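You operate a simulated robot arm through the tools that you are given. There is no shell and no other tool. Be economical: measure what you need, move in short steps, check, and stop when the job is done.

The job below is to be done with a simulated two-armed robot. You get a single attempt, and the scene is never put back.

TASK
Loop-test the plugged cable and switch RANGE and LOOP off again.
Fine: both on first; press lines 1, 2, 3 in turn, once each; wait for PASS.

It is judged by the outcome, as a careful person would: the job done as asked, and still so three seconds after it is handed in. It fails if anything else is knocked over, pushed out of place, dropped, spilled or broken.

THE ROBOT
Two 7-joint arms with two-finger parallel grippers on one trunk, on a base that drives. Base frame: it is fixed to the floor where the robot stands at the start and does not move with it; the origin is under the middle of the robot, x ahead of it, y to its left, z up. Readings come in mm, rad, newtons and seconds.
The left shoulder is at the start at [70, 188, 1365], the right one opposite. With the tool pointing down near the work surface each hand reaches from about 180 to 780 mm from the robot's upright axis, wherever it stands, measured 20 degrees to its own side. Places, roughly: line button one [800, 200, 1200]; line button three [800, 200, 1200]; line button two [800, 200, 1200]; tester card flap [900, 0, 1100]; tester hold switch [900, 100, 1300]; tester key switch [900, 100, 1400]; tester load button [1000, -100, 1200]; tester loop switch [900, 0, 1300]; tester range switch [900, 0, 1300]; tester self switch [800, 100, 1300]; tester socket two [800, 100, 1100]; tester test button [1000, -100, 1400]; tester thumb screw [900, -100, 1100]; yellow cable plug (3x3x9 cm) [800, 200, 900]. Payload 3.91 kg a hand.
Tool frame (each hand has its own): the origin (TCP) lies between the finger pads and is the grasp point; the fingertips stand 30 mm ahead of it; z points along the fingers, y is the line along which they close. Largest opening 110 mm; finger width 20, thickness 10; the body of the gripper, 48 by 112 mm, starts 55 mm behind the TCP.
Orientation is that of the tool frame in the base frame, as a unit quaternion [w, x, y, z]. With the fingers straight down and closing along the base's y, the tool's x points along the base's -x, its y along +y and its z along -z.

THE INTERFACE
- The arms move only by the tool apply_moves. It takes "left_motion", "right_motion" or both (then of equal length, played together; a hand with none holds still); each is a list of rows, each an object of numbers (a shift or turn left out is 0, a gripper value left out holds the last): "hand": the gripper command, from -1 (shut) to 1 (fully open), values between in proportion; "x", "y", "z": the shift along the base's x, y, z in mm; "wx", "wy", "wz": the turn, a rotation vector about the base's x, y, z in rad. In form: [{"hand": .., "x": .., "y": .., "z": .., "wx": .., "wy": .., "wz": ..}, ...]. A call has 1 to 10 rows; each row shifts and turns the commanded pose from where the row before left it. Each row takes 0.2 s and may step no farther than 50 mm and 0.15 rad from the row before; otherwise, or with a gripper value out of range, the whole call is refused. Where a pose cannot be reached the arm comes as near as it can. A force on the tool above 40 N (or 10 N above the force at the start of the call, whichever is more), or a blocked arm, ends the call early, and 0.2 s more pass. Each finger travels about 72 mm/s and halts on what it meets, pressing with about 41 N; the grip force reading is that of the motor and also rises with nothing between the fingers. The clock runs only during rows and for 0.2 s after the last one: add rows that do not move to give the fingers time. It gives the time, the measured TCP pose, the force on the tool (base axes), the opening and the grip force at its end, in the units of the frame above (readings bear some noise), with the torque about the TCP (base axes, N m) and any sound that the robot's microphone picked up, and new pictures: "pictures" is both (left out), scene, wrist or none (wrist: the cameras of the hands that moved).
- Cameras (640 x 400 px; columns grow to the right, rows downward): "scene" is now at [148.4, 5.1, 1601.8]; the picture's right is [0.07, -1.00, 0.00], its down [-0.48, -0.03, -0.87] and it looks along [0.87, 0.06, -0.48] (base axes); focal length 270 px, centre (320, 200). "left" rides on the left gripper at [72, -17, -103] in its tool frame; the picture's right is [0.23, 0.97, 0.00], its down [-0.76, 0.18, -0.62] and it looks along [-0.61, 0.14, 0.78] (tool axes); focal length 222 px, centre (320, 200). "right" rides on the right gripper at [72, 17, -104] in its tool frame; the picture's right is [-0.23, 0.97, 0.00], its down [-0.76, -0.18, -0.62] and it looks along [-0.61, -0.14, 0.78] (tool axes); focal length 222 px, centre (320, 200). There is no depth. A picture from a camera that has moved, and an enlarged one, comes with that camera's place and axes in the base frame and with its lens. The place of the scene camera against the robot may be out by one fixed shift of up to 12 mm in any direction.
- lift_body(by): slides the trunk up (or, below 0, down) by that many mm; the arms and the scene camera ride with it, the base frame stays. It gives what a move gives, with no picture.
- drive_base(legs): drives the robot by 1 to 6 legs, each [ahead, turn to the left] in mm and rad, along the robot's own axes; the way and the turn of a leg run together, so that a leg with both is an arc; at most 1500 mm and 3.142 rad a leg. The arms and the cameras ride along, it lands a little off, and it stops where it bumps. It gives what a move gives, and a new picture of the scene camera.
- head_to(pan, tilt): turns the head with the scene camera to pan (to the left, within 1.501 rad either way) and tilt (down, from -0.506 to 1.204), counted from straight ahead of the robot. It gives what a move gives, and a new picture of the scene camera.
- zoom(camera, box): a new picture of the part [left, top, right, bottom] of that camera's present view, enlarged. The clock stands still meanwhile.
- hand_in(): hands the job in; it is judged then, once.

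Work in short steps. Places have to be worked out from the pictures, the camera data and where the tool is seen: move nearer, look again, correct. Check each grasp and each placing, and mend what went wrong. You have 120 turns and 260 pictures in all, those below and enlarged ones among them. Open the grippers and draw the arms clear of the work before you hand the job in, unless the task says otherwise; then end with one line.

The tools are called as a command line: name --argument value ..., lists and objects as JSON in quotes. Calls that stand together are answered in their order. apply_moves: Moves the arms, as the interface text tells. Its arguments: {"type":"object","properties":{"left_motion":{"type":"array"},"right_motion":{"type":"array"},"pictures":{"type":"string","enum":["both","scene","wrist","none"]}},"required":[]} The other tools are called the same way: lift_body (by) slides the trunk up or down; drive_base (legs) drives the base; head_to (pan, tilt) turns the head that bears the scene camera; zoom (camera, box) takes an enlarged picture of a part of a camera's view; hand_in () hands the job in.

At the start:

```text
clock: 0.0
left_eef_pos: [555.0, 306.5, 1359.6]
left_ee_rot: [0.001, 0.0, 1.0, 0.0]
left_force: [0.0, -0.2, -0.3]
left_moment: [0.01, 0.03, -0.01]
left_opening: 109.9
left_finger_force: 0.0
right_eef_pos: [375.8, -95.4, 1488.1]
right_ee_rot: [-0.001, -0.001, 1.0, -0.001]
right_force: [0.0, 0.1, -0.7]
right_moment: [-0.02, 0.01, 0.02]
right_opening: 110.1
right_finger_force: 0.1
trunk travel left (down, up): [-875.0, 65.0]
robot x, y, heading: [1.7, 0.3, -0.003]
head pan, tilt: [0.068, 0.506]
```

scene: 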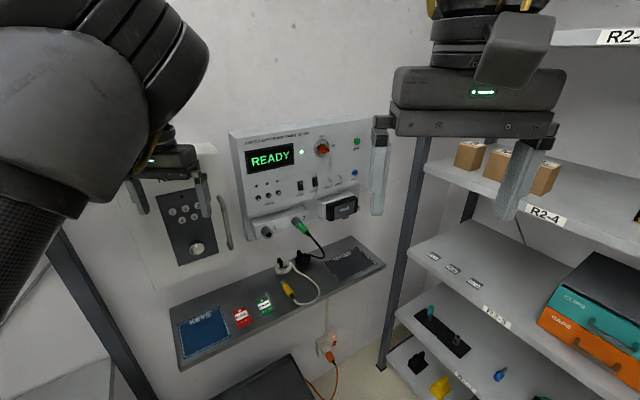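
right: 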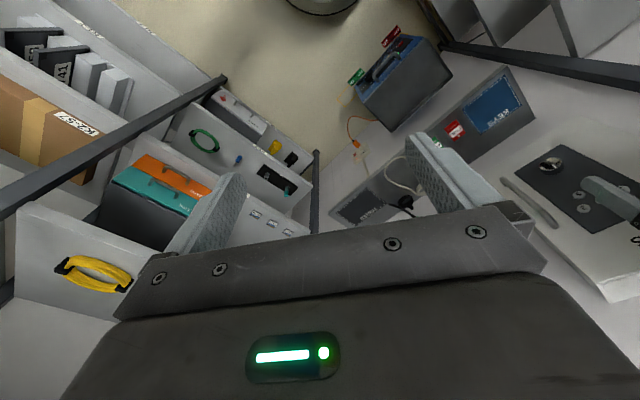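
left: 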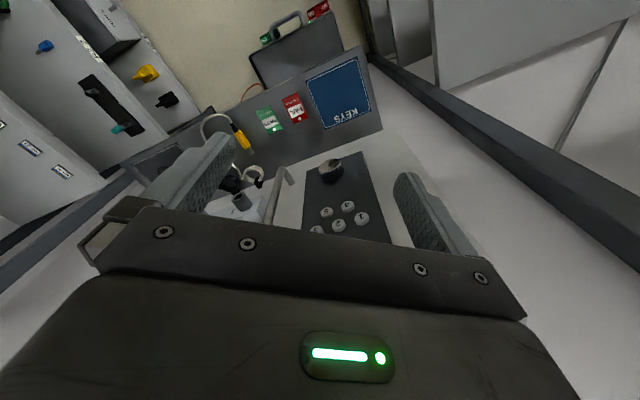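

The tester with the READY display is ahead; I'll zoom in on its panel and the keypad beside it to identify the controls.

zoom --camera "scene" --box '[220, 110, 380, 260]'

zoom --camera "scene" --box '[110, 140, 270, 280]'

```text
2.67 times, centred on (300, 185) of scene
camera zoom: at [148.4, 5.1, 1601.8], right [0.07, -1.0, 0.0], down [-0.48, -0.03, -0.87], along [0.87, 0.06, -0.48], focal length 720 px, centre (373, 240)
```

zoom: 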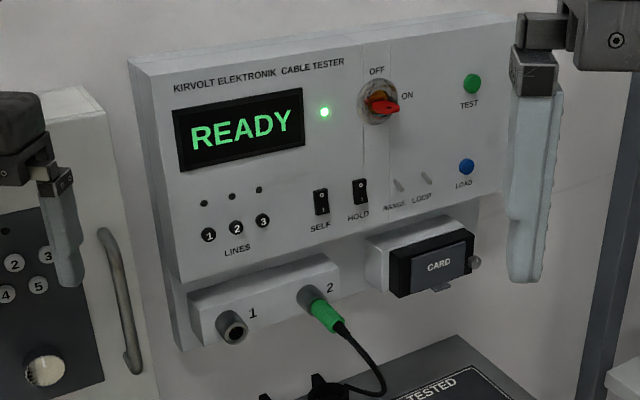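

```text
2.86 times, centred on (190, 210) of scene
camera zoom: at [148.4, 5.1, 1601.8], right [0.07, -1.0, 0.0], down [-0.48, -0.03, -0.87], along [0.87, 0.06, -0.48], focal length 771 px, centre (691, 171)
```

zoom: 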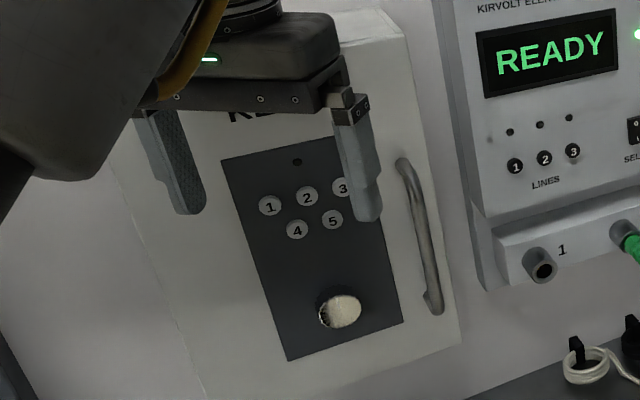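

READY is lit, the key is on, and the cable is in socket 2. The panel seems to face about 30° to my right, so I'll retract the left arm and then turn the robot to face it for the right arm.

apply_moves --left_motion '[{"x": -50, "y": -10}, {"x": -50, "y": -10}, {"x": -50, "y": -10}, {"x": -50, "y": -10}, {"x": -40, "y": -10}]' --pictures "scene"

head_to --pan 0.7 --tilt 0.5

head_to --pan -0.7 --tilt 0.7

```text
refused: row 1 steps farther than a row can; nothing moved
```

```text
clock: 1.0
left_eef_pos: [555.1, 306.1, 1359.3]
left_ee_rot: [0.0, 0.0, 1.0, 0.0]
left_force: [0.9, 0.0, -0.4]
left_moment: [-0.01, -0.01, -0.03]
left_opening: 109.8
left_finger_force: 0.0
right_eef_pos: [376.1, -94.7, 1487.4]
right_ee_rot: [0.0, -0.002, 1.0, 0.0]
right_force: [0.1, 0.9, -0.1]
right_moment: [0.01, -0.02, 0.04]
right_opening: 110.2
right_finger_force: 0.1
trunk travel left (down, up): [-875.0, 65.0]
robot x, y, heading: [-3.7, -1.4, -0.003]
head pan, tilt: [0.7, 0.499]
camera scene: at [127.4, 57.5, 1602.3], right [0.64, -0.77, 0.0], down [-0.37, -0.31, -0.88], along [0.67, 0.56, -0.48], focal length 270 px, centre (320, 200)
```

scene: 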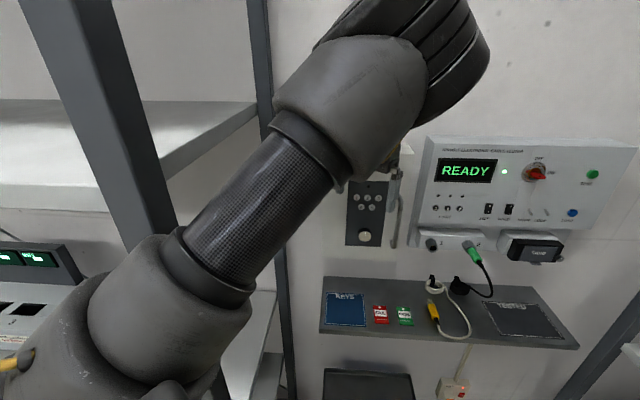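

```text
clock: 2.5
left_eef_pos: [554.2, 305.7, 1360.6]
left_ee_rot: [0.0, 0.0, 1.0, 0.001]
left_force: [0.3, -0.2, -1.3]
left_moment: [0.0, -0.02, -0.01]
left_opening: 110.0
left_finger_force: 0.0
right_eef_pos: [375.6, -95.1, 1489.1]
right_ee_rot: [-0.001, 0.0, 1.0, 0.0]
right_force: [0.6, 0.4, -0.1]
right_moment: [0.06, 0.03, -0.03]
right_opening: 110.0
right_finger_force: 0.1
trunk travel left (down, up): [-875.0, 65.0]
robot x, y, heading: [0.9, -0.2, 0.001]
head pan, tilt: [-0.7, 0.7]
camera scene: at [122.8, -55.6, 1584.6], right [-0.64, -0.77, 0.0], down [-0.49, 0.41, -0.76], along [0.59, -0.49, -0.64], focal length 270 px, centre (320, 200)
```

scene: 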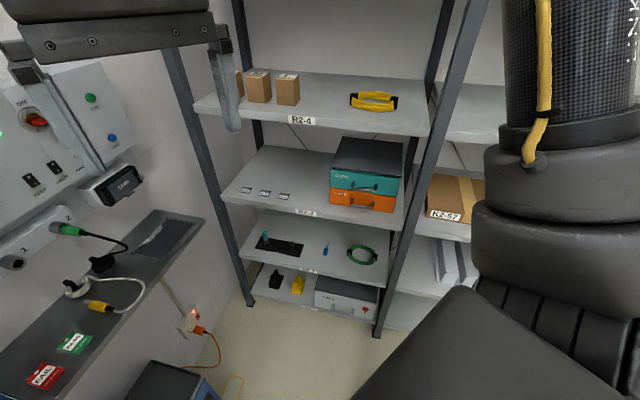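

The left rack looks about a metre off, so turning is safe. I'll bring the left arm in a bit in smaller steps, then turn left 0.6 to face the panel.

apply_moves --left_motion '[{"x": -45}, {"x": -45}, {"x": -45}, {"x": -45}]' --pictures "none"

drive_base --legs '[[0, 0.6]]'

head_to --pan -0.45 --tilt 0.45

```text
clock: 3.2
left_eef_pos: [441.3, 323.5, 1265.8]
left_ee_rot: [-0.121, -0.028, 0.992, -0.024]
left_force: [0.0, 1.2, -0.3]
left_moment: [-0.02, 0.01, 0.02]
left_opening: 110.0
left_finger_force: 0.1
left hand out of reach, approached as far as the arm can: row 3
right_eef_pos: [376.5, -93.9, 1488.2]
right_ee_rot: [-0.002, -0.002, 1.0, -0.001]
right_force: [0.4, 0.5, -0.2]
right_moment: [0.0, 0.02, 0.01]
right_opening: 110.0
right_finger_force: 0.1
trunk travel left (down, up): [-875.0, 65.0]
robot x, y, heading: [-2.2, 1.5, 0.0]
head pan, tilt: [-0.7, 0.7]
stopped in row 3 (left hand): the arm was blocked; the commanded pose is now the measured one
```

```text
clock: 4.6
left_eef_pos: [349.7, 394.2, 1271.6]
left_ee_rot: [-0.118, -0.176, 0.977, -0.032]
left_force: [0.4, 0.1, -0.1]
left_moment: [-0.04, 0.05, -0.01]
left_opening: 110.2
left_finger_force: 0.0
right_eef_pos: [390.8, -27.5, 1494.6]
right_ee_rot: [-0.001, -0.145, 0.989, 0.009]
right_force: [1.2, 0.0, 1.0]
right_moment: [0.0, 0.06, -0.02]
right_opening: 110.0
right_finger_force: 0.0
trunk travel left (down, up): [-875.0, 65.0]
robot x, y, heading: [5.7, 1.3, 0.236]
head pan, tilt: [-0.7, 0.7]
stopped in leg 1: the robot was blocked; the commanded pose is now the measured one
camera scene: at [177.4, -79.4, 1584.0], right [-0.44, -0.9, -0.02], down [-0.6, 0.31, -0.74], along [0.67, -0.32, -0.67], focal length 270 px, centre (320, 200)
```

scene: 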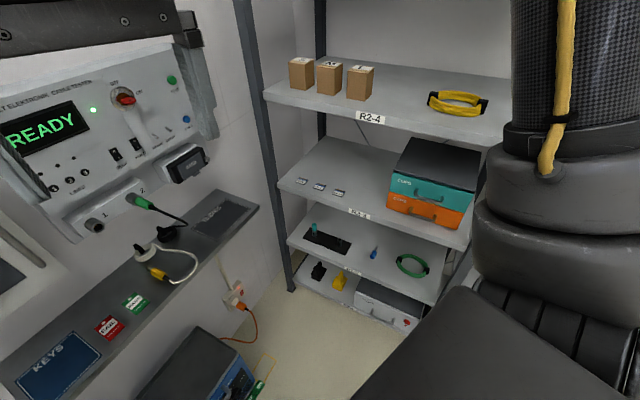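

```text
clock: 5.4
left_eef_pos: [340.9, 402.1, 1271.0]
left_ee_rot: [-0.113, -0.172, 0.978, -0.029]
left_force: [-1.1, 5.8, 3.6]
left_moment: [-0.41, -0.22, 0.12]
left_opening: 110.0
left_finger_force: 0.0
right_eef_pos: [378.8, -18.9, 1493.4]
right_ee_rot: [0.002, -0.127, 0.992, 0.008]
right_force: [1.3, -2.0, 2.0]
right_moment: [0.22, 0.04, 0.03]
right_opening: 110.1
right_finger_force: 0.1
trunk travel left (down, up): [-875.0, 65.0]
robot x, y, heading: [1.9, -0.5, 0.241]
head pan, tilt: [-0.45, 0.45]
camera scene: at [169.6, -91.8, 1606.5], right [-0.21, -0.98, -0.05], down [-0.44, 0.14, -0.89], along [0.87, -0.17, -0.46], focal length 270 px, centre (320, 200)
```

scene: 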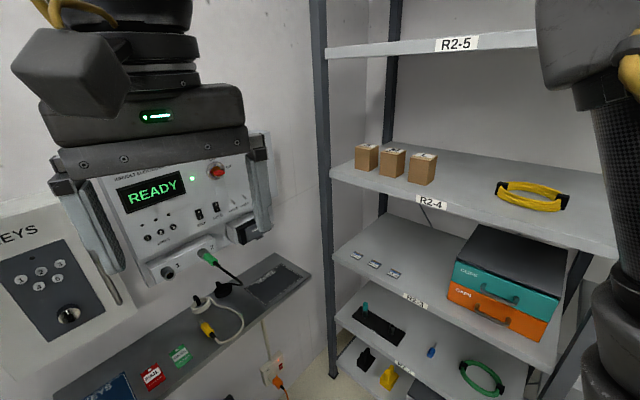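

The turn was blocked at 0.24 and the robot seems slightly tilted, so the left elbow has probably touched something. I'll back off the turn a little, then look left.

drive_base --legs '[[0, -0.15]]'

head_to --pan 1.45 --tilt 0.4

```text
clock: 6.1
left_eef_pos: [376.5, 537.2, 1253.2]
left_ee_rot: [-0.118, -0.199, 0.959, 0.166]
left_force: [0.8, -1.6, 1.7]
left_moment: [0.14, -0.02, -0.04]
left_opening: 109.5
left_finger_force: 0.0
right_eef_pos: [388.9, 0.6, 1500.6]
right_ee_rot: [-0.001, -0.096, 0.995, 0.011]
right_force: [-0.8, -1.8, -1.1]
right_moment: [0.21, -0.04, 0.02]
right_opening: 110.1
right_finger_force: 0.1
trunk travel left (down, up): [-875.0, 65.0]
robot x, y, heading: [23.7, 3.4, 0.122]
head pan, tilt: [-0.45, 0.45]
stopped in leg 1: the robot was blocked; the commanded pose is now the measured one
camera scene: at [189.0, -156.8, 1605.0], right [-0.33, -0.94, -0.08], down [-0.42, 0.22, -0.88], along [0.85, -0.25, -0.47], focal length 270 px, centre (320, 200)
```

scene: 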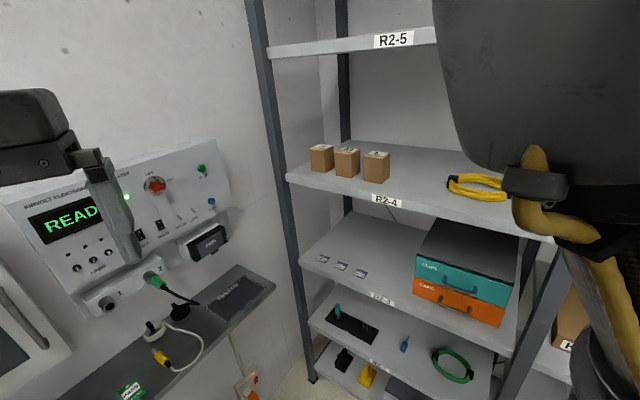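

```text
clock: 8.0
left_eef_pos: [374.7, 577.6, 1255.7]
left_ee_rot: [-0.13, -0.228, 0.942, 0.21]
left_force: [-0.5, -0.1, -0.3]
left_moment: [0.05, -0.03, -0.03]
left_opening: 109.8
left_finger_force: 0.0
right_eef_pos: [403.2, 50.5, 1499.7]
right_ee_rot: [-0.005, -0.096, 0.995, 0.017]
right_force: [0.0, 0.8, -0.1]
right_moment: [-0.05, -0.02, 0.03]
right_opening: 110.1
right_finger_force: 0.0
trunk travel left (down, up): [-875.0, 65.0]
robot x, y, heading: [20.9, 2.0, 0.115]
head pan, tilt: [1.45, 0.4]
camera scene: at [141.6, -0.6, 1620.3], right [1.0, -0.01, -0.04], down [-0.04, -0.33, -0.94], along [-0.01, 0.94, -0.33], focal length 270 px, centre (320, 200)
```

scene: 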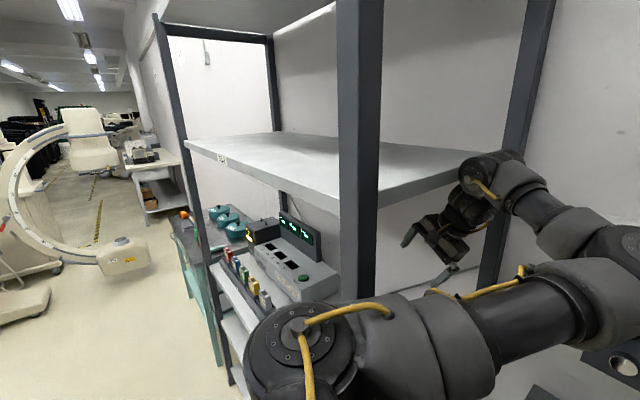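

The left hand has been pushed toward the left rack (now at y≈578). I'll zoom to see the contact.

zoom --camera "scene" --box '[320, 120, 640, 320]'

zoom --camera "left" --box '[0, 0, 640, 400]'

```text
2.00 times, centred on (480, 220) of scene
camera zoom: at [141.6, -0.6, 1620.3], right [1.0, -0.01, -0.04], down [-0.04, -0.33, -0.94], along [-0.01, 0.94, -0.33], focal length 540 px, centre (0, 160)
```

zoom: 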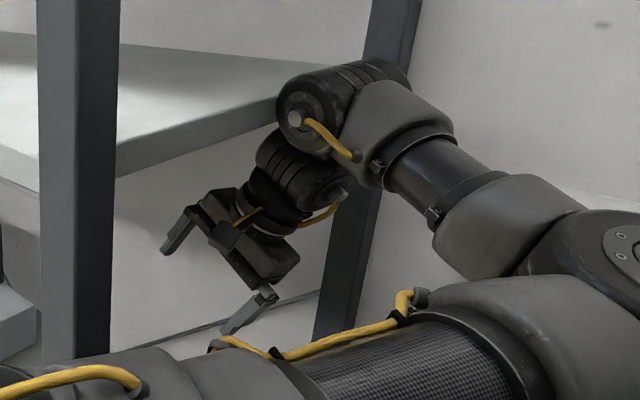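

```text
1.00 times, centred on (320, 200) of left (not enlarged: the box is as wide or as high as the picture)
camera zoom: at [353.6, 494.1, 1350.2], right [-0.56, 0.68, 0.48], down [0.8, 0.3, 0.51], along [0.2, 0.67, -0.71], focal length 222 px, centre (320, 200)
```

zoom: 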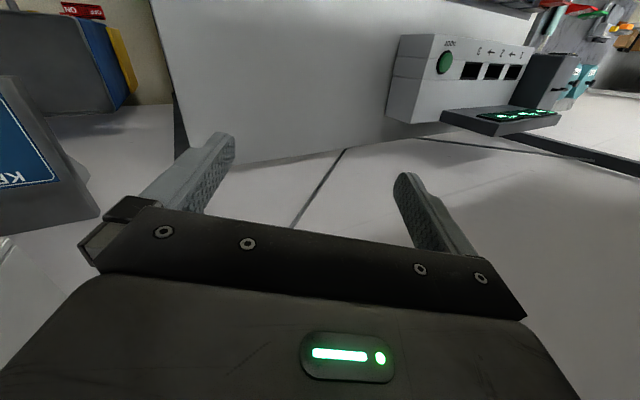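

The left hand now hangs between the left rack's corner and the wall. I'll bring it back toward the robot in small steps and watch for contact.

apply_moves --left_motion '[{"y": -20}, {"y": -20}, {"y": -20}, {"y": -20}]' --pictures "scene"

```text
clock: 8.3
left_eef_pos: [395.4, 665.8, 1307.7]
left_ee_rot: [-0.098, -0.197, 0.889, 0.4]
left_force: [1.5, -4.4, -13.5]
left_moment: [0.94, 0.3, -0.08]
left_opening: 110.1
left_finger_force: 0.0
left hand out of reach, approached as far as the arm can: row 1
right_eef_pos: [403.2, 3.5, 1592.1]
right_ee_rot: [0.044, -0.039, 0.992, 0.114]
right_force: [1.2, -3.4, 4.9]
right_moment: [0.22, 0.2, 0.12]
right_opening: 110.1
right_finger_force: 0.1
trunk travel left (down, up): [-875.0, 65.0]
robot x, y, heading: [53.2, 3.8, -0.011]
head pan, tilt: [1.45, 0.4]
stopped in row 1 (left hand): the arm was blocked; the commanded pose is now the measured one
camera scene: at [146.5, -31.3, 1620.1], right [0.99, -0.13, -0.03], down [-0.07, -0.31, -0.95], along [0.12, 0.94, -0.32], focal length 270 px, centre (320, 200)
```

scene: 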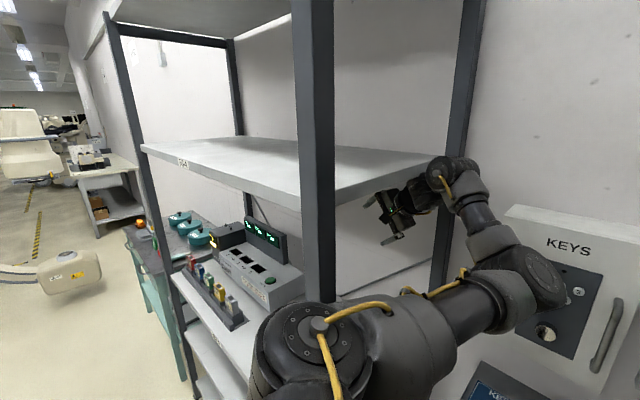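

The left elbow is jammed near the KEYS cabinet with its hand beside the rack. Backing the base up a little should free the elbow.

drive_base --legs '[[-60, 0]]'

```text
clock: 9.0
left_eef_pos: [362.3, 783.0, 1196.5]
left_ee_rot: [-0.151, -0.251, 0.909, 0.297]
left_force: [0.3, -3.3, 1.8]
left_moment: [0.13, 0.04, -0.11]
left_opening: 110.1
left_finger_force: 0.1
right_eef_pos: [422.7, 92.2, 1661.4]
right_ee_rot: [0.052, -0.029, 0.982, 0.18]
right_force: [1.1, -0.4, -3.2]
right_moment: [0.1, 0.07, 0.01]
right_opening: 110.0
right_finger_force: 0.0
trunk travel left (down, up): [-875.0, 65.0]
robot x, y, heading: [62.3, 1.9, -0.047]
head pan, tilt: [1.45, 0.4]
stopped in leg 1: the robot was blocked; the commanded pose is now the measured one
camera scene: at [160.7, 54.3, 1617.1], right [0.98, -0.17, -0.02], down [-0.08, -0.36, -0.93], along [0.15, 0.92, -0.37], focal length 270 px, centre (320, 200)
```

scene: 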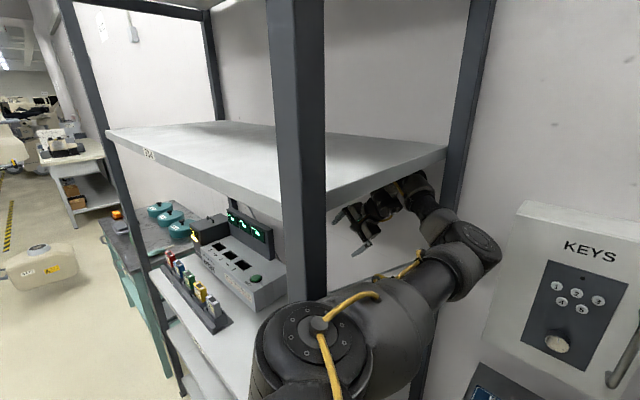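

The robot body appears to be rocking after the contact. I'll let a second pass without commanding motion and read the state.

apply_moves --right_motion '[{}, {}, {}, {}, {}]' --pictures "scene"

```text
clock: 10.4
left_eef_pos: [358.9, 778.0, 1197.6]
left_ee_rot: [-0.147, -0.251, 0.909, 0.299]
left_force: [-0.9, -0.1, 0.7]
left_moment: [-0.03, -0.01, -0.02]
left_opening: 110.1
left_finger_force: 0.1
right_eef_pos: [409.4, 95.9, 1647.4]
right_ee_rot: [0.054, -0.033, 0.982, 0.176]
right_force: [0.0, -0.9, -0.1]
right_moment: [0.05, 0.07, 0.05]
right_opening: 110.0
right_finger_force: 0.1
trunk travel left (down, up): [-875.0, 65.0]
robot x, y, heading: [63.2, 1.3, -0.057]
head pan, tilt: [1.45, 0.4]
stopped in row 5 (right hand): the arm was blocked; the commanded pose is now the measured one
camera scene: at [158.3, 54.1, 1613.7], right [0.98, -0.17, -0.02], down [-0.08, -0.36, -0.93], along [0.15, 0.92, -0.37], focal length 270 px, centre (320, 200)
```

scene: 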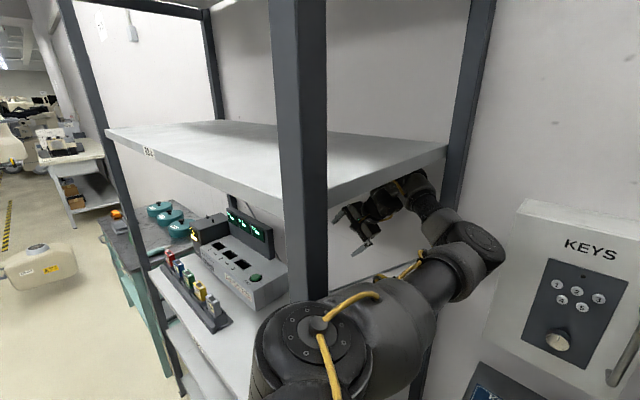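

It has settled; the left wrist sits just under the shelf's side edge. I'll try moving the left hand away from the rack (+x, −y, slightly down).

apply_moves --left_motion '[{"z": -20}, {"x": 10, "y": -20, "z": -10}, {"x": 10, "y": -20}, {"x": 10, "y": -20}]' --pictures "scene"

```text
clock: 11.4
left_eef_pos: [374.4, 721.9, 1166.1]
left_ee_rot: [-0.146, -0.263, 0.906, 0.298]
left_force: [-0.6, 0.2, -0.8]
left_moment: [0.02, 0.0, 0.01]
left_opening: 110.0
left_finger_force: 0.1
right_eef_pos: [402.4, 95.5, 1649.2]
right_ee_rot: [0.058, -0.034, 0.981, 0.179]
right_force: [0.1, 0.2, -0.3]
right_moment: [-0.04, 0.0, -0.01]
right_opening: 110.4
right_finger_force: 0.0
trunk travel left (down, up): [-875.0, 65.0]
robot x, y, heading: [63.0, -1.0, -0.04]
head pan, tilt: [1.45, 0.4]
camera scene: at [143.3, 53.6, 1612.8], right [0.99, -0.16, -0.01], down [-0.07, -0.36, -0.93], along [0.15, 0.92, -0.37], focal length 270 px, centre (320, 200)
```

scene: 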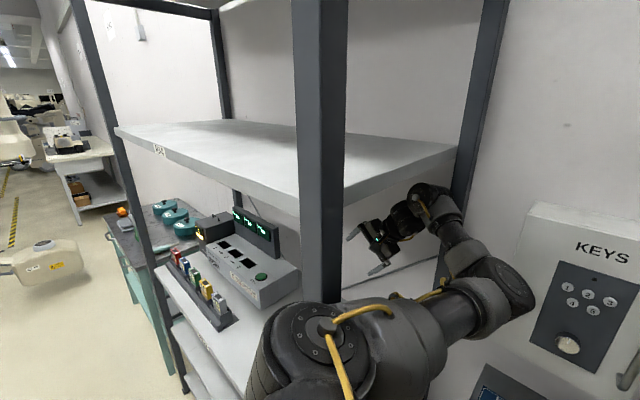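

That moved freely and away from the shelf. Continue the same way.

apply_moves --left_motion '[{"x": 8, "y": -25}, {"x": 8, "y": -25}, {"x": 8, "y": -25}, {"x": 0, "y": -25}, {"x": 0, "y": -25}]' --pictures "scene"

```text
clock: 12.6
left_eef_pos: [395.8, 597.9, 1167.0]
left_ee_rot: [-0.142, -0.255, 0.909, 0.296]
left_force: [-0.7, -0.7, 0.5]
left_moment: [0.01, 0.0, 0.0]
left_opening: 109.9
left_finger_force: 0.0
right_eef_pos: [386.1, 101.0, 1653.9]
right_ee_rot: [0.061, -0.035, 0.982, 0.176]
right_force: [0.5, 1.0, -0.8]
right_moment: [0.0, -0.01, -0.06]
right_opening: 110.1
right_finger_force: 0.1
trunk travel left (down, up): [-875.0, 65.0]
robot x, y, heading: [66.1, 1.2, -0.049]
head pan, tilt: [1.45, 0.4]
camera scene: at [127.3, 71.1, 1612.7], right [0.99, -0.17, 0.0], down [-0.06, -0.37, -0.93], along [0.16, 0.91, -0.38], focal length 270 px, centre (320, 200)
```

scene: 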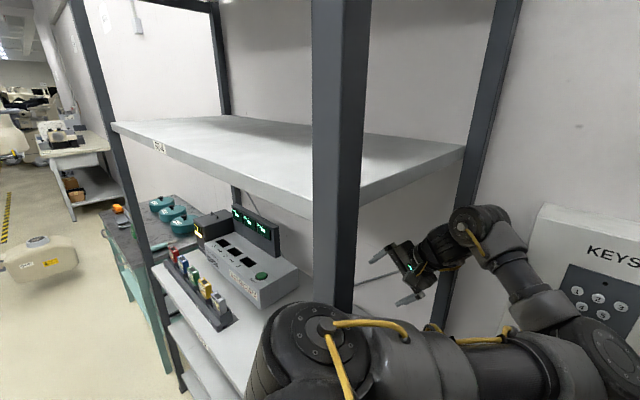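

The arm is free and the body upright again. With clearance from the rack, back the base up 100 mm to clear the elbow from the cabinet.

drive_base --legs '[[-100, 0]]'

```text
clock: 13.9
left_eef_pos: [280.6, 607.5, 1166.3]
left_ee_rot: [-0.136, -0.257, 0.911, 0.293]
left_force: [-0.6, -0.7, 0.8]
left_moment: [0.01, -0.01, -0.01]
left_opening: 110.2
left_finger_force: 0.1
right_eef_pos: [271.2, 112.0, 1649.2]
right_ee_rot: [0.064, -0.039, 0.98, 0.186]
right_force: [-0.4, 0.1, -0.3]
right_moment: [0.0, 0.0, 0.03]
right_opening: 110.0
right_finger_force: 0.2
trunk travel left (down, up): [-875.0, 65.0]
robot x, y, heading: [-29.3, 5.8, -0.063]
head pan, tilt: [1.45, 0.4]
stopped in leg 1: the robot was blocked; the commanded pose is now the measured one
camera scene: at [41.6, 79.6, 1612.5], right [0.98, -0.18, 0.0], down [-0.07, -0.37, -0.92], along [0.17, 0.91, -0.38], focal length 270 px, centre (320, 200)
```

scene: 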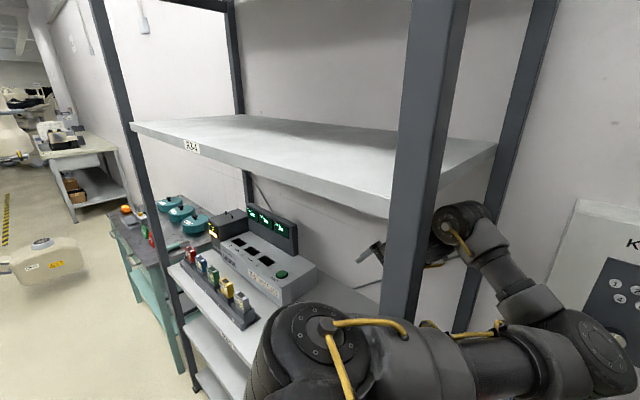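

The hand is now on the rack side of the near post. Turning the base right moves the whole left arm away from both the rack and the wall, so I'll do that in a small step.

drive_base --legs '[[0, -0.15]]'

```text
clock: 14.9
left_eef_pos: [366.5, 566.9, 1160.8]
left_ee_rot: [-0.115, -0.188, 0.929, 0.297]
left_force: [1.3, 0.3, -0.3]
left_moment: [-0.02, 0.03, -0.01]
left_opening: 110.1
left_finger_force: 0.1
right_eef_pos: [281.8, 83.6, 1649.7]
right_ee_rot: [0.078, 0.033, 0.981, 0.174]
right_force: [0.0, -0.1, -0.2]
right_moment: [-0.02, -0.02, -0.03]
right_opening: 110.0
right_finger_force: 0.0
trunk travel left (down, up): [-875.0, 65.0]
robot x, y, heading: [-31.7, 5.0, -0.214]
head pan, tilt: [1.45, 0.4]
camera scene: at [49.7, 85.4, 1611.6], right [0.95, -0.33, 0.0], down [-0.12, -0.37, -0.92], along [0.3, 0.87, -0.39], focal length 270 px, centre (320, 200)
```

scene: 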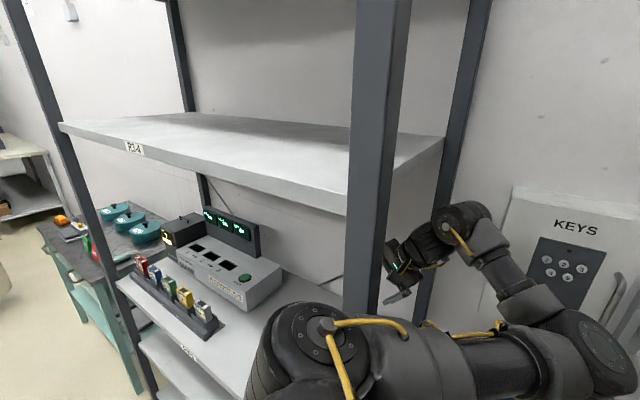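

Clean turn with no contact; turn right some more.

drive_base --legs '[[0, -0.2]]'

```text
clock: 16.1
left_eef_pos: [473.4, 473.5, 1161.1]
left_ee_rot: [-0.086, -0.092, 0.943, 0.308]
left_force: [0.5, -0.2, -0.2]
left_moment: [0.02, 0.0, -0.02]
left_opening: 109.8
left_finger_force: 0.1
right_eef_pos: [295.4, 15.4, 1649.5]
right_ee_rot: [0.093, 0.132, 0.973, 0.165]
right_force: [0.4, 0.0, 0.7]
right_moment: [-0.01, 0.02, 0.0]
right_opening: 110.1
right_finger_force: 0.1
trunk travel left (down, up): [-875.0, 65.0]
robot x, y, heading: [-31.3, 6.5, -0.415]
head pan, tilt: [1.45, 0.4]
camera scene: at [68.5, 66.0, 1611.4], right [0.86, -0.51, 0.0], down [-0.2, -0.34, -0.92], along [0.47, 0.79, -0.39], focal length 270 px, centre (320, 200)
```

scene: 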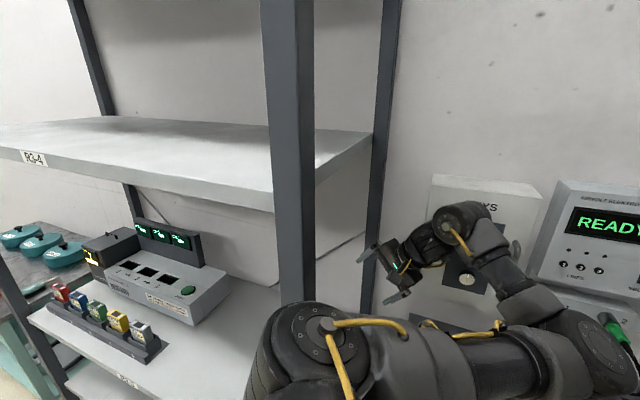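

Clear now. I'll drive to a spot farther right of the left rack (about x 215, y −218) before fixing the left arm's pose and facing the panel.

drive_base --legs '[[0, -0.32], [330, 0]]'

head_to --pan 0.9 --tilt 0.5

```text
clock: 18.3
left_eef_pos: [647.9, 238.5, 1159.9]
left_ee_rot: [-0.041, 0.043, 0.945, 0.322]
left_force: [-31.6, 16.3, 3.0]
left_moment: [-1.01, -2.31, 1.4]
left_opening: 110.0
left_finger_force: 0.1
right_eef_pos: [342.7, -145.6, 1648.0]
right_ee_rot: [0.117, 0.288, 0.938, 0.151]
right_force: [1.8, -0.2, -0.7]
right_moment: [0.05, 0.06, 0.03]
right_opening: 110.0
right_finger_force: 0.1
trunk travel left (down, up): [-875.0, 65.0]
robot x, y, heading: [25.7, -45.8, -0.736]
head pan, tilt: [1.45, 0.4]
stopped in leg 2: the force on the tool passed its limit at 71 N (the readings are from after the stop); the commanded pose is now the measured one
camera scene: at [144.0, -23.4, 1611.5], right [0.66, -0.75, 0.0], down [-0.29, -0.26, -0.92], along [0.69, 0.6, -0.39], focal length 270 px, centre (320, 200)
```

scene: 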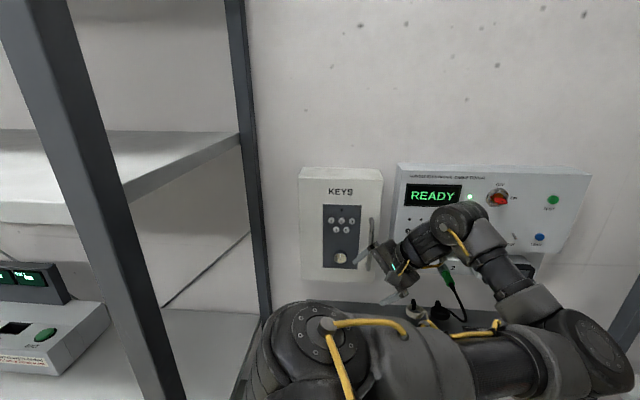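

```text
clock: 19.2
left_eef_pos: [648.2, 231.7, 1162.5]
left_ee_rot: [-0.037, 0.052, 0.946, 0.318]
left_force: [-20.4, -1.5, -0.2]
left_moment: [0.02, -1.23, 0.8]
left_opening: 108.5
left_finger_force: 0.1
right_eef_pos: [336.3, -146.4, 1650.1]
right_ee_rot: [0.12, 0.288, 0.938, 0.152]
right_force: [-0.4, 0.8, -0.4]
right_moment: [-0.02, 0.0, -0.02]
right_opening: 110.0
right_finger_force: 0.0
trunk travel left (down, up): [-875.0, 65.0]
robot x, y, heading: [27.9, -49.2, -0.744]
head pan, tilt: [0.901, 0.499]
camera scene: at [157.9, -70.5, 1602.8], right [0.16, -0.99, 0.0], down [-0.47, -0.08, -0.88], along [0.87, 0.14, -0.48], focal length 270 px, centre (320, 200)
```

scene: 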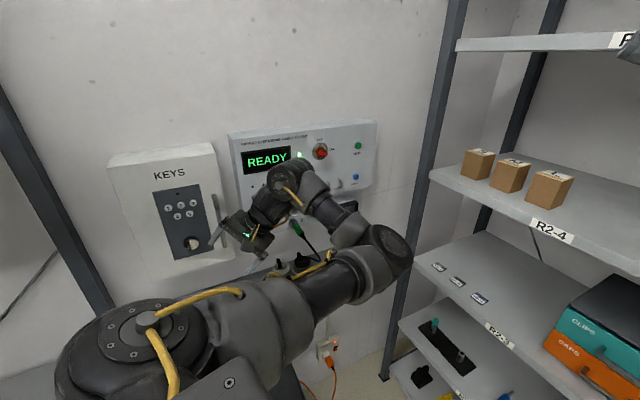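

The left finger touched the cabinet handle. I'll draw the left hand straight away from the wall.

apply_moves --left_motion '[{"x": -25, "y": -16}, {"x": -25, "y": -16}, {"x": -25, "y": -16}]' --pictures "both"

```text
clock: 20.0
left_eef_pos: [593.9, 174.0, 1149.0]
left_ee_rot: [-0.037, 0.051, 0.945, 0.321]
left_force: [-0.3, 0.1, -0.5]
left_moment: [0.04, 0.04, -0.03]
left_opening: 110.0
left_finger_force: 0.1
left hand out of reach, approached as far as the arm can: row 1, 2, 3
right_eef_pos: [340.0, -147.7, 1649.9]
right_ee_rot: [0.119, 0.288, 0.938, 0.15]
right_force: [0.0, 0.3, 0.5]
right_moment: [0.02, -0.05, -0.01]
right_opening: 110.0
right_finger_force: 0.1
trunk travel left (down, up): [-875.0, 65.0]
robot x, y, heading: [28.3, -51.1, -0.74]
head pan, tilt: [0.901, 0.499]
camera scene: at [162.0, -70.4, 1602.5], right [0.16, -0.99, 0.0], down [-0.47, -0.08, -0.88], along [0.87, 0.14, -0.48], focal length 270 px, centre (320, 200)
camera left: at [523.6, 102.7, 1227.9], right [-0.11, 0.79, 0.61], down [0.8, -0.29, 0.52], along [0.59, 0.55, -0.6], focal length 222 px, centre (320, 200)
```

scene: 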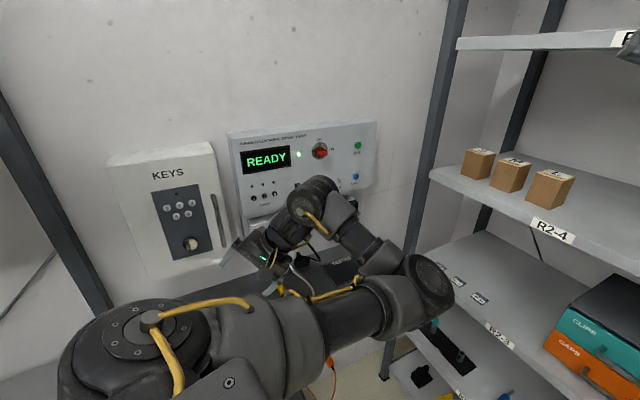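
left: 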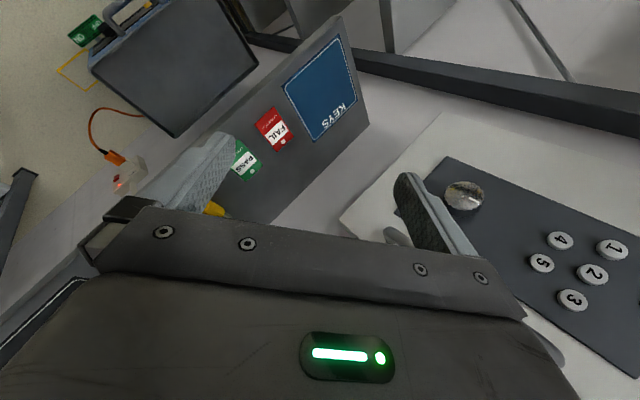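

Free again. I'll bring the left hand gradually to its original pose relative to the robot (forward, tool straight down), moving it away from the wall, halfway first.

apply_moves --left_motion '[{"x": -5, "y": -35, "z": 10, "wx": -0.065, "wy": 0.017, "wz": -0.061}, {"x": 0, "y": -37, "z": 20, "wx": -0.065, "wy": 0.017, "wz": -0.061}, {"x": 5, "y": -37, "z": 20, "wx": -0.065, "wy": 0.017, "wz": -0.061}, {"x": 5, "y": -37, "z": 20, "wx": -0.065, "wy": 0.017, "wz": -0.061}, {"x": 5, "y": -37, "z": 20, "wx": -0.065, "wy": 0.017, "wz": -0.061}]' --pictures "scene"

```text
clock: 21.2
left_eef_pos: [625.6, -2.0, 1227.6]
left_ee_rot: [-0.021, 0.213, 0.963, 0.162]
left_force: [0.1, -0.1, 0.5]
left_moment: [0.01, 0.01, 0.01]
left_opening: 110.2
left_finger_force: 0.0
left hand out of reach, approached as far as the arm can: row 1, 2, 4, 5
right_eef_pos: [339.2, -148.5, 1648.7]
right_ee_rot: [0.119, 0.288, 0.938, 0.151]
right_force: [0.0, -0.8, 0.0]
right_moment: [0.04, 0.0, 0.0]
right_opening: 110.0
right_finger_force: 0.1
trunk travel left (down, up): [-875.0, 65.0]
robot x, y, heading: [33.4, -46.7, -0.74]
head pan, tilt: [0.901, 0.499]
camera scene: at [161.7, -70.7, 1602.3], right [0.16, -0.99, 0.0], down [-0.47, -0.08, -0.88], along [0.87, 0.14, -0.48], focal length 270 px, centre (320, 200)
```

scene: 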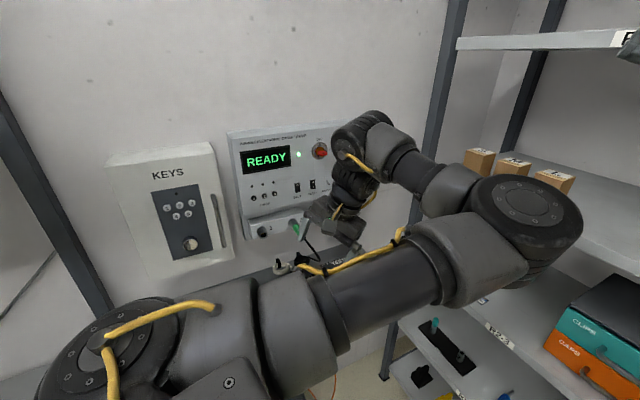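

To avoid sweeping the left arm past the wall or rack, I'll turn right (free radius there) and drive away from the wall first; turn now and look ahead.

head_to --pan 0.0 --tilt 0.6

drive_base --legs '[[0, -0.6]]'

drive_base --legs '[[0, -0.65]]'

```text
clock: 22.4
left_eef_pos: [626.9, -1.3, 1226.5]
left_ee_rot: [-0.021, 0.213, 0.963, 0.163]
left_force: [0.0, -0.3, -0.5]
left_moment: [0.01, 0.05, 0.01]
left_opening: 109.9
left_finger_force: 0.1
right_eef_pos: [341.5, -147.8, 1649.5]
right_ee_rot: [0.119, 0.289, 0.938, 0.15]
right_force: [-0.3, 0.0, -0.6]
right_moment: [0.01, -0.04, -0.03]
right_opening: 110.0
right_finger_force: 0.0
trunk travel left (down, up): [-875.0, 65.0]
robot x, y, heading: [28.8, -52.7, -0.74]
head pan, tilt: [0.0, 0.6]
camera scene: at [139.1, -144.0, 1593.3], right [-0.67, -0.74, 0.0], down [-0.42, 0.38, -0.83], along [0.61, -0.56, -0.56], focal length 270 px, centre (320, 200)
```

scene: 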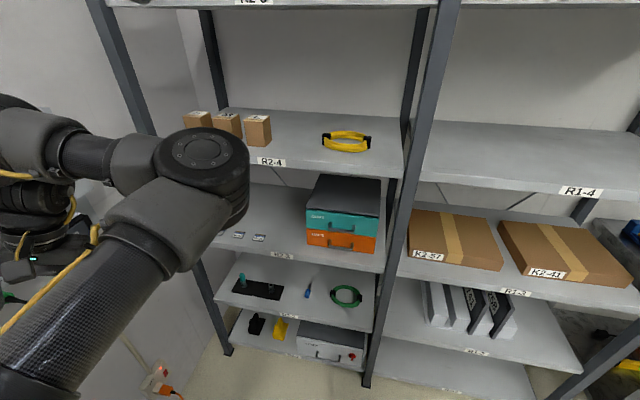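

```text
clock: 24.5
left_eef_pos: [542.7, -361.1, 1225.3]
left_ee_rot: [0.03, 0.499, 0.851, 0.161]
left_force: [0.3, -0.3, 0.4]
left_moment: [0.03, 0.01, -0.01]
left_opening: 110.2
left_finger_force: 0.1
right_eef_pos: [226.6, -311.1, 1648.7]
right_ee_rot: [0.16, 0.562, 0.804, 0.106]
right_force: [-0.2, 0.4, -0.1]
right_moment: [-0.01, 0.04, -0.01]
right_opening: 109.8
right_finger_force: 0.1
trunk travel left (down, up): [-875.0, 65.0]
robot x, y, heading: [27.4, -51.0, -1.363]
head pan, tilt: [0.0, 0.6]
camera scene: at [66.1, -186.2, 1593.3], right [-0.98, -0.21, 0.0], down [-0.12, 0.55, -0.83], along [0.17, -0.81, -0.56], focal length 270 px, centre (320, 200)
```

scene: 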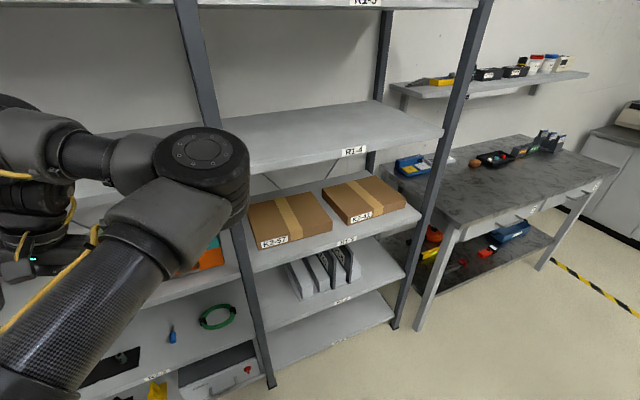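

```text
clock: 26.7
left_eef_pos: [252.6, -607.0, 1224.6]
left_ee_rot: [0.078, 0.744, 0.649, 0.142]
left_force: [-0.2, -0.3, 0.8]
left_moment: [-0.04, 0.01, 0.02]
left_opening: 110.4
left_finger_force: 0.1
right_eef_pos: [29.9, -378.7, 1648.5]
right_ee_rot: [0.185, 0.789, 0.584, 0.051]
right_force: [0.9, -0.6, 0.3]
right_moment: [0.0, -0.03, 0.02]
right_opening: 110.1
right_finger_force: 0.0
trunk travel left (down, up): [-875.0, 65.0]
robot x, y, heading: [30.8, -52.3, -2.006]
head pan, tilt: [0.0, 0.6]
camera scene: at [-21.2, -176.8, 1593.3], right [-0.91, 0.42, 0.0], down [0.24, 0.51, -0.83], along [-0.35, -0.75, -0.56], focal length 270 px, centre (320, 200)
```

scene: 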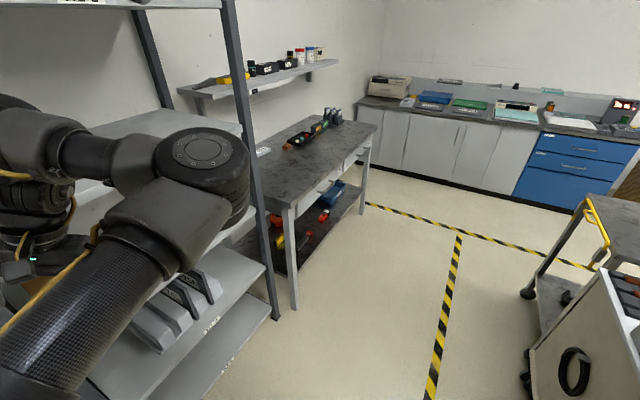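

Open floor ahead. Turn slightly more right to keep the arm clear of the right-hand racks, then drive away from the wall.

drive_base --legs '[[0, -0.35], [420, 0], [0, -1.2]]'

```text
clock: 33.4
left_eef_pos: [-833.6, -567.1, 1225.5]
left_ee_rot: [0.157, 0.984, -0.068, 0.044]
left_force: [0.2, 0.0, -0.4]
left_moment: [0.0, -0.02, -0.02]
left_opening: 110.1
left_finger_force: 0.2
right_eef_pos: [-602.4, -345.7, 1648.2]
right_ee_rot: [0.166, 0.971, -0.145, -0.095]
right_force: [-0.3, -0.5, 0.4]
right_moment: [0.01, 0.0, 0.0]
right_opening: 110.3
right_finger_force: 0.1
trunk travel left (down, up): [-875.0, 65.0]
robot x, y, heading: [-276.6, -344.4, 2.7]
head pan, tilt: [0.0, 0.6]
camera scene: at [-393.2, -288.6, 1593.2], right [0.43, 0.9, 0.0], down [0.51, -0.24, -0.82], along [-0.75, 0.35, -0.57], focal length 270 px, centre (320, 200)
```

scene: 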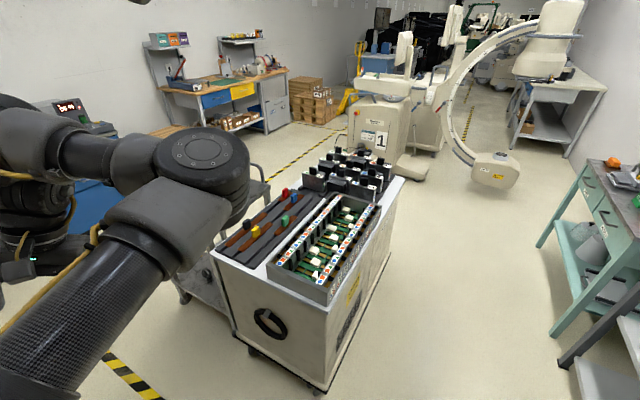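

The cart is ~760 mm away, so the arms (radius ~600) will clear it. Continue turning right to face the panel wall.

drive_base --legs '[[0, -2.12]]'

```text
clock: 38.9
left_eef_pos: [-155.1, 242.4, 1225.3]
left_ee_rot: [-0.114, -0.408, 0.899, 0.116]
left_force: [0.1, -0.5, -0.1]
left_moment: [-0.02, 0.0, -0.01]
left_opening: 109.9
left_finger_force: 0.2
right_eef_pos: [-96.2, -71.8, 1648.4]
right_ee_rot: [0.004, -0.334, 0.923, 0.191]
right_force: [0.0, -0.9, 0.3]
right_moment: [-0.01, -0.02, 0.03]
right_opening: 109.8
right_finger_force: 0.0
trunk travel left (down, up): [-875.0, 65.0]
robot x, y, heading: [-279.7, -345.3, 0.549]
head pan, tilt: [0.0, 0.6]
camera scene: at [-149.9, -273.9, 1593.3], right [0.52, -0.85, 0.0], down [-0.48, -0.3, -0.83], along [0.7, 0.43, -0.56], focal length 270 px, centre (320, 200)
```

scene: 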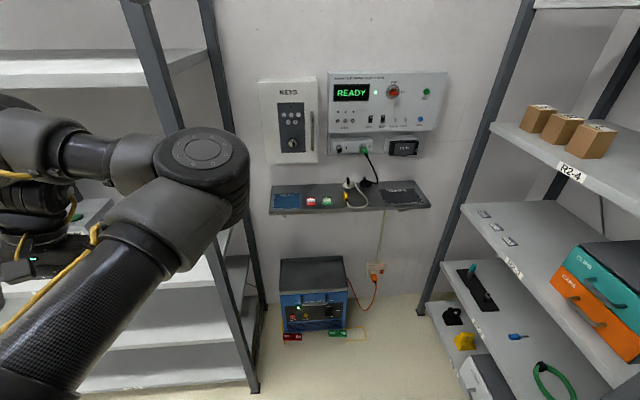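

Facing the wall squarely. Triangulating: line 1 ≈ (812, 229, 1240), TEST ≈ (964, −54, 1363), so the face is ~1230 mm ahead. I'll drive ahead 390 mm, keeping the left elbow off the cabinet.

drive_base --legs '[[390, 0]]'

head_to --pan -0.2 --tilt 0.45

```text
clock: 40.8
left_eef_pos: [46.4, 383.8, 1226.5]
left_ee_rot: [-0.111, -0.431, 0.888, 0.113]
left_force: [-0.9, 0.6, 0.0]
left_moment: [0.05, 0.0, 0.01]
left_opening: 110.1
left_finger_force: 0.1
right_eef_pos: [119.9, 70.1, 1650.4]
right_ee_rot: [0.005, -0.338, 0.922, 0.19]
right_force: [1.2, -0.3, -0.2]
right_moment: [0.04, 0.0, 0.01]
right_opening: 110.1
right_finger_force: 0.0
trunk travel left (down, up): [-875.0, 65.0]
robot x, y, heading: [-49.3, -204.7, 0.565]
head pan, tilt: [0.0, 0.6]
stopped in leg 1: the robot was blocked; the commanded pose is now the measured one
camera scene: at [65.2, -132.7, 1594.0], right [0.54, -0.84, 0.0], down [-0.47, -0.3, -0.83], along [0.7, 0.44, -0.56], focal length 270 px, centre (320, 200)
```

scene: 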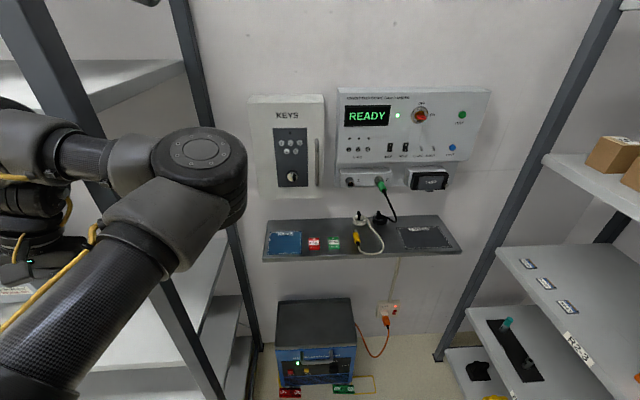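

```text
clock: 41.5
left_eef_pos: [47.7, 384.9, 1224.8]
left_ee_rot: [-0.11, -0.426, 0.891, 0.113]
left_force: [0.5, 0.5, -0.3]
left_moment: [-0.02, -0.03, 0.01]
left_opening: 110.1
left_finger_force: 0.0
right_eef_pos: [115.9, 70.9, 1649.0]
right_ee_rot: [0.006, -0.337, 0.922, 0.189]
right_force: [0.0, 0.4, -0.3]
right_moment: [0.0, -0.02, -0.04]
right_opening: 110.0
right_finger_force: 0.0
trunk travel left (down, up): [-875.0, 65.0]
robot x, y, heading: [-49.9, -203.0, 0.566]
head pan, tilt: [-0.201, 0.45]
camera scene: at [73.7, -146.3, 1607.9], right [0.36, -0.93, 0.0], down [-0.4, -0.16, -0.9], along [0.84, 0.32, -0.43], focal length 270 px, centre (320, 200)
```

scene: 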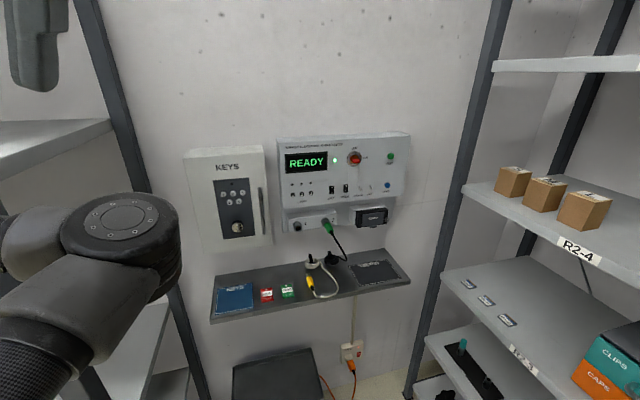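

It was blocked: the near rack post stands around n≈310 and the left hand met the rack front. I'll back up 150 mm and re-stow the left arm lower and nearer the robot's side.

drive_base --legs '[[-150, 0]]'

head_to --pan 0.6 --tilt 0.6

apply_moves --left_motion '[{"x": -20, "y": -10, "z": -30}, {"x": -20, "y": -10, "z": -30}, {"x": -20, "y": -10, "z": -30}, {"x": -20, "y": -10, "z": -30}, {"x": -20, "y": -10, "z": -30}]' --pictures "scene"

```text
clock: 42.2
left_eef_pos: [47.9, 382.6, 1224.3]
left_ee_rot: [-0.111, -0.43, 0.889, 0.113]
left_force: [-0.6, 0.5, 0.0]
left_moment: [-0.03, -0.01, 0.01]
left_opening: 109.9
left_finger_force: 0.1
right_eef_pos: [119.5, 69.5, 1647.8]
right_ee_rot: [0.007, -0.338, 0.922, 0.191]
right_force: [-0.8, -0.1, 0.4]
right_moment: [-0.02, 0.02, 0.02]
right_opening: 110.1
right_finger_force: 0.0
trunk travel left (down, up): [-875.0, 65.0]
robot x, y, heading: [-51.1, -209.2, 0.568]
head pan, tilt: [-0.201, 0.45]
stopped in leg 1: the robot was blocked; the commanded pose is now the measured one
camera scene: at [76.6, -146.7, 1607.3], right [0.36, -0.93, 0.0], down [-0.4, -0.16, -0.9], along [0.84, 0.33, -0.43], focal length 270 px, centre (320, 200)
```

scene: 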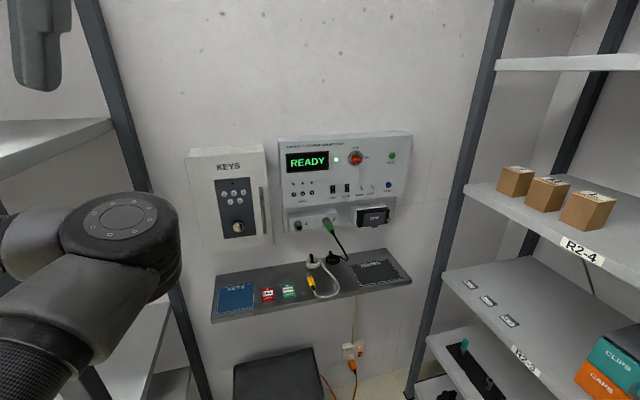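

```text
clock: 43.3
left_eef_pos: [48.2, 383.5, 1225.3]
left_ee_rot: [-0.111, -0.429, 0.889, 0.112]
left_force: [-0.5, -0.1, 0.0]
left_moment: [-0.03, 0.0, 0.02]
left_opening: 110.1
left_finger_force: 0.1
right_eef_pos: [118.3, 70.2, 1649.4]
right_ee_rot: [0.007, -0.338, 0.922, 0.19]
right_force: [0.0, -0.5, -1.3]
right_moment: [0.01, 0.03, -0.01]
right_opening: 110.0
right_finger_force: 0.1
trunk travel left (down, up): [-875.0, 65.0]
robot x, y, heading: [-52.8, -210.6, 0.564]
head pan, tilt: [0.6, 0.6]
camera scene: at [23.6, -98.0, 1593.7], right [0.92, -0.39, 0.01], down [-0.22, -0.52, -0.83], along [0.33, 0.76, -0.56], focal length 270 px, centre (320, 200)
```

scene: 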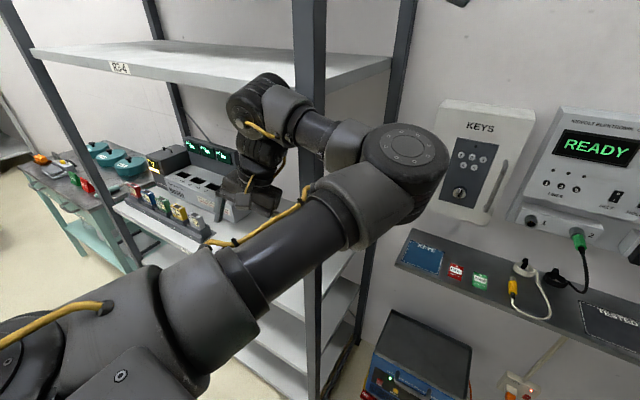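

```text
clock: 44.5
left_eef_pos: [14.1, 354.9, 1072.3]
left_ee_rot: [-0.115, -0.428, 0.889, 0.115]
left_force: [0.7, -0.2, 0.2]
left_moment: [-0.03, 0.03, -0.02]
left_opening: 109.7
left_finger_force: 0.1
left hand out of reach, approached as far as the arm can: row 1, 2, 3, 4, 5
right_eef_pos: [130.4, 67.7, 1649.3]
right_ee_rot: [0.002, -0.337, 0.922, 0.192]
right_force: [0.4, 0.0, -0.4]
right_moment: [0.02, -0.01, 0.01]
right_opening: 109.9
right_finger_force: 0.1
trunk travel left (down, up): [-875.0, 65.0]
robot x, y, heading: [-51.4, -205.9, 0.563]
head pan, tilt: [0.6, 0.6]
camera scene: at [35.2, -99.9, 1593.2], right [0.92, -0.39, 0.0], down [-0.22, -0.52, -0.83], along [0.32, 0.76, -0.56], focal length 270 px, centre (320, 200)
```

scene: 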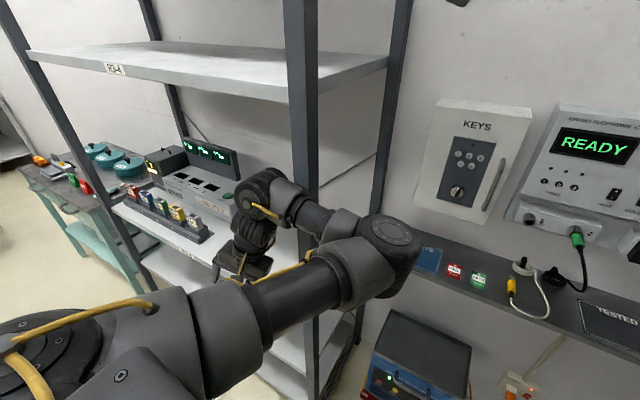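

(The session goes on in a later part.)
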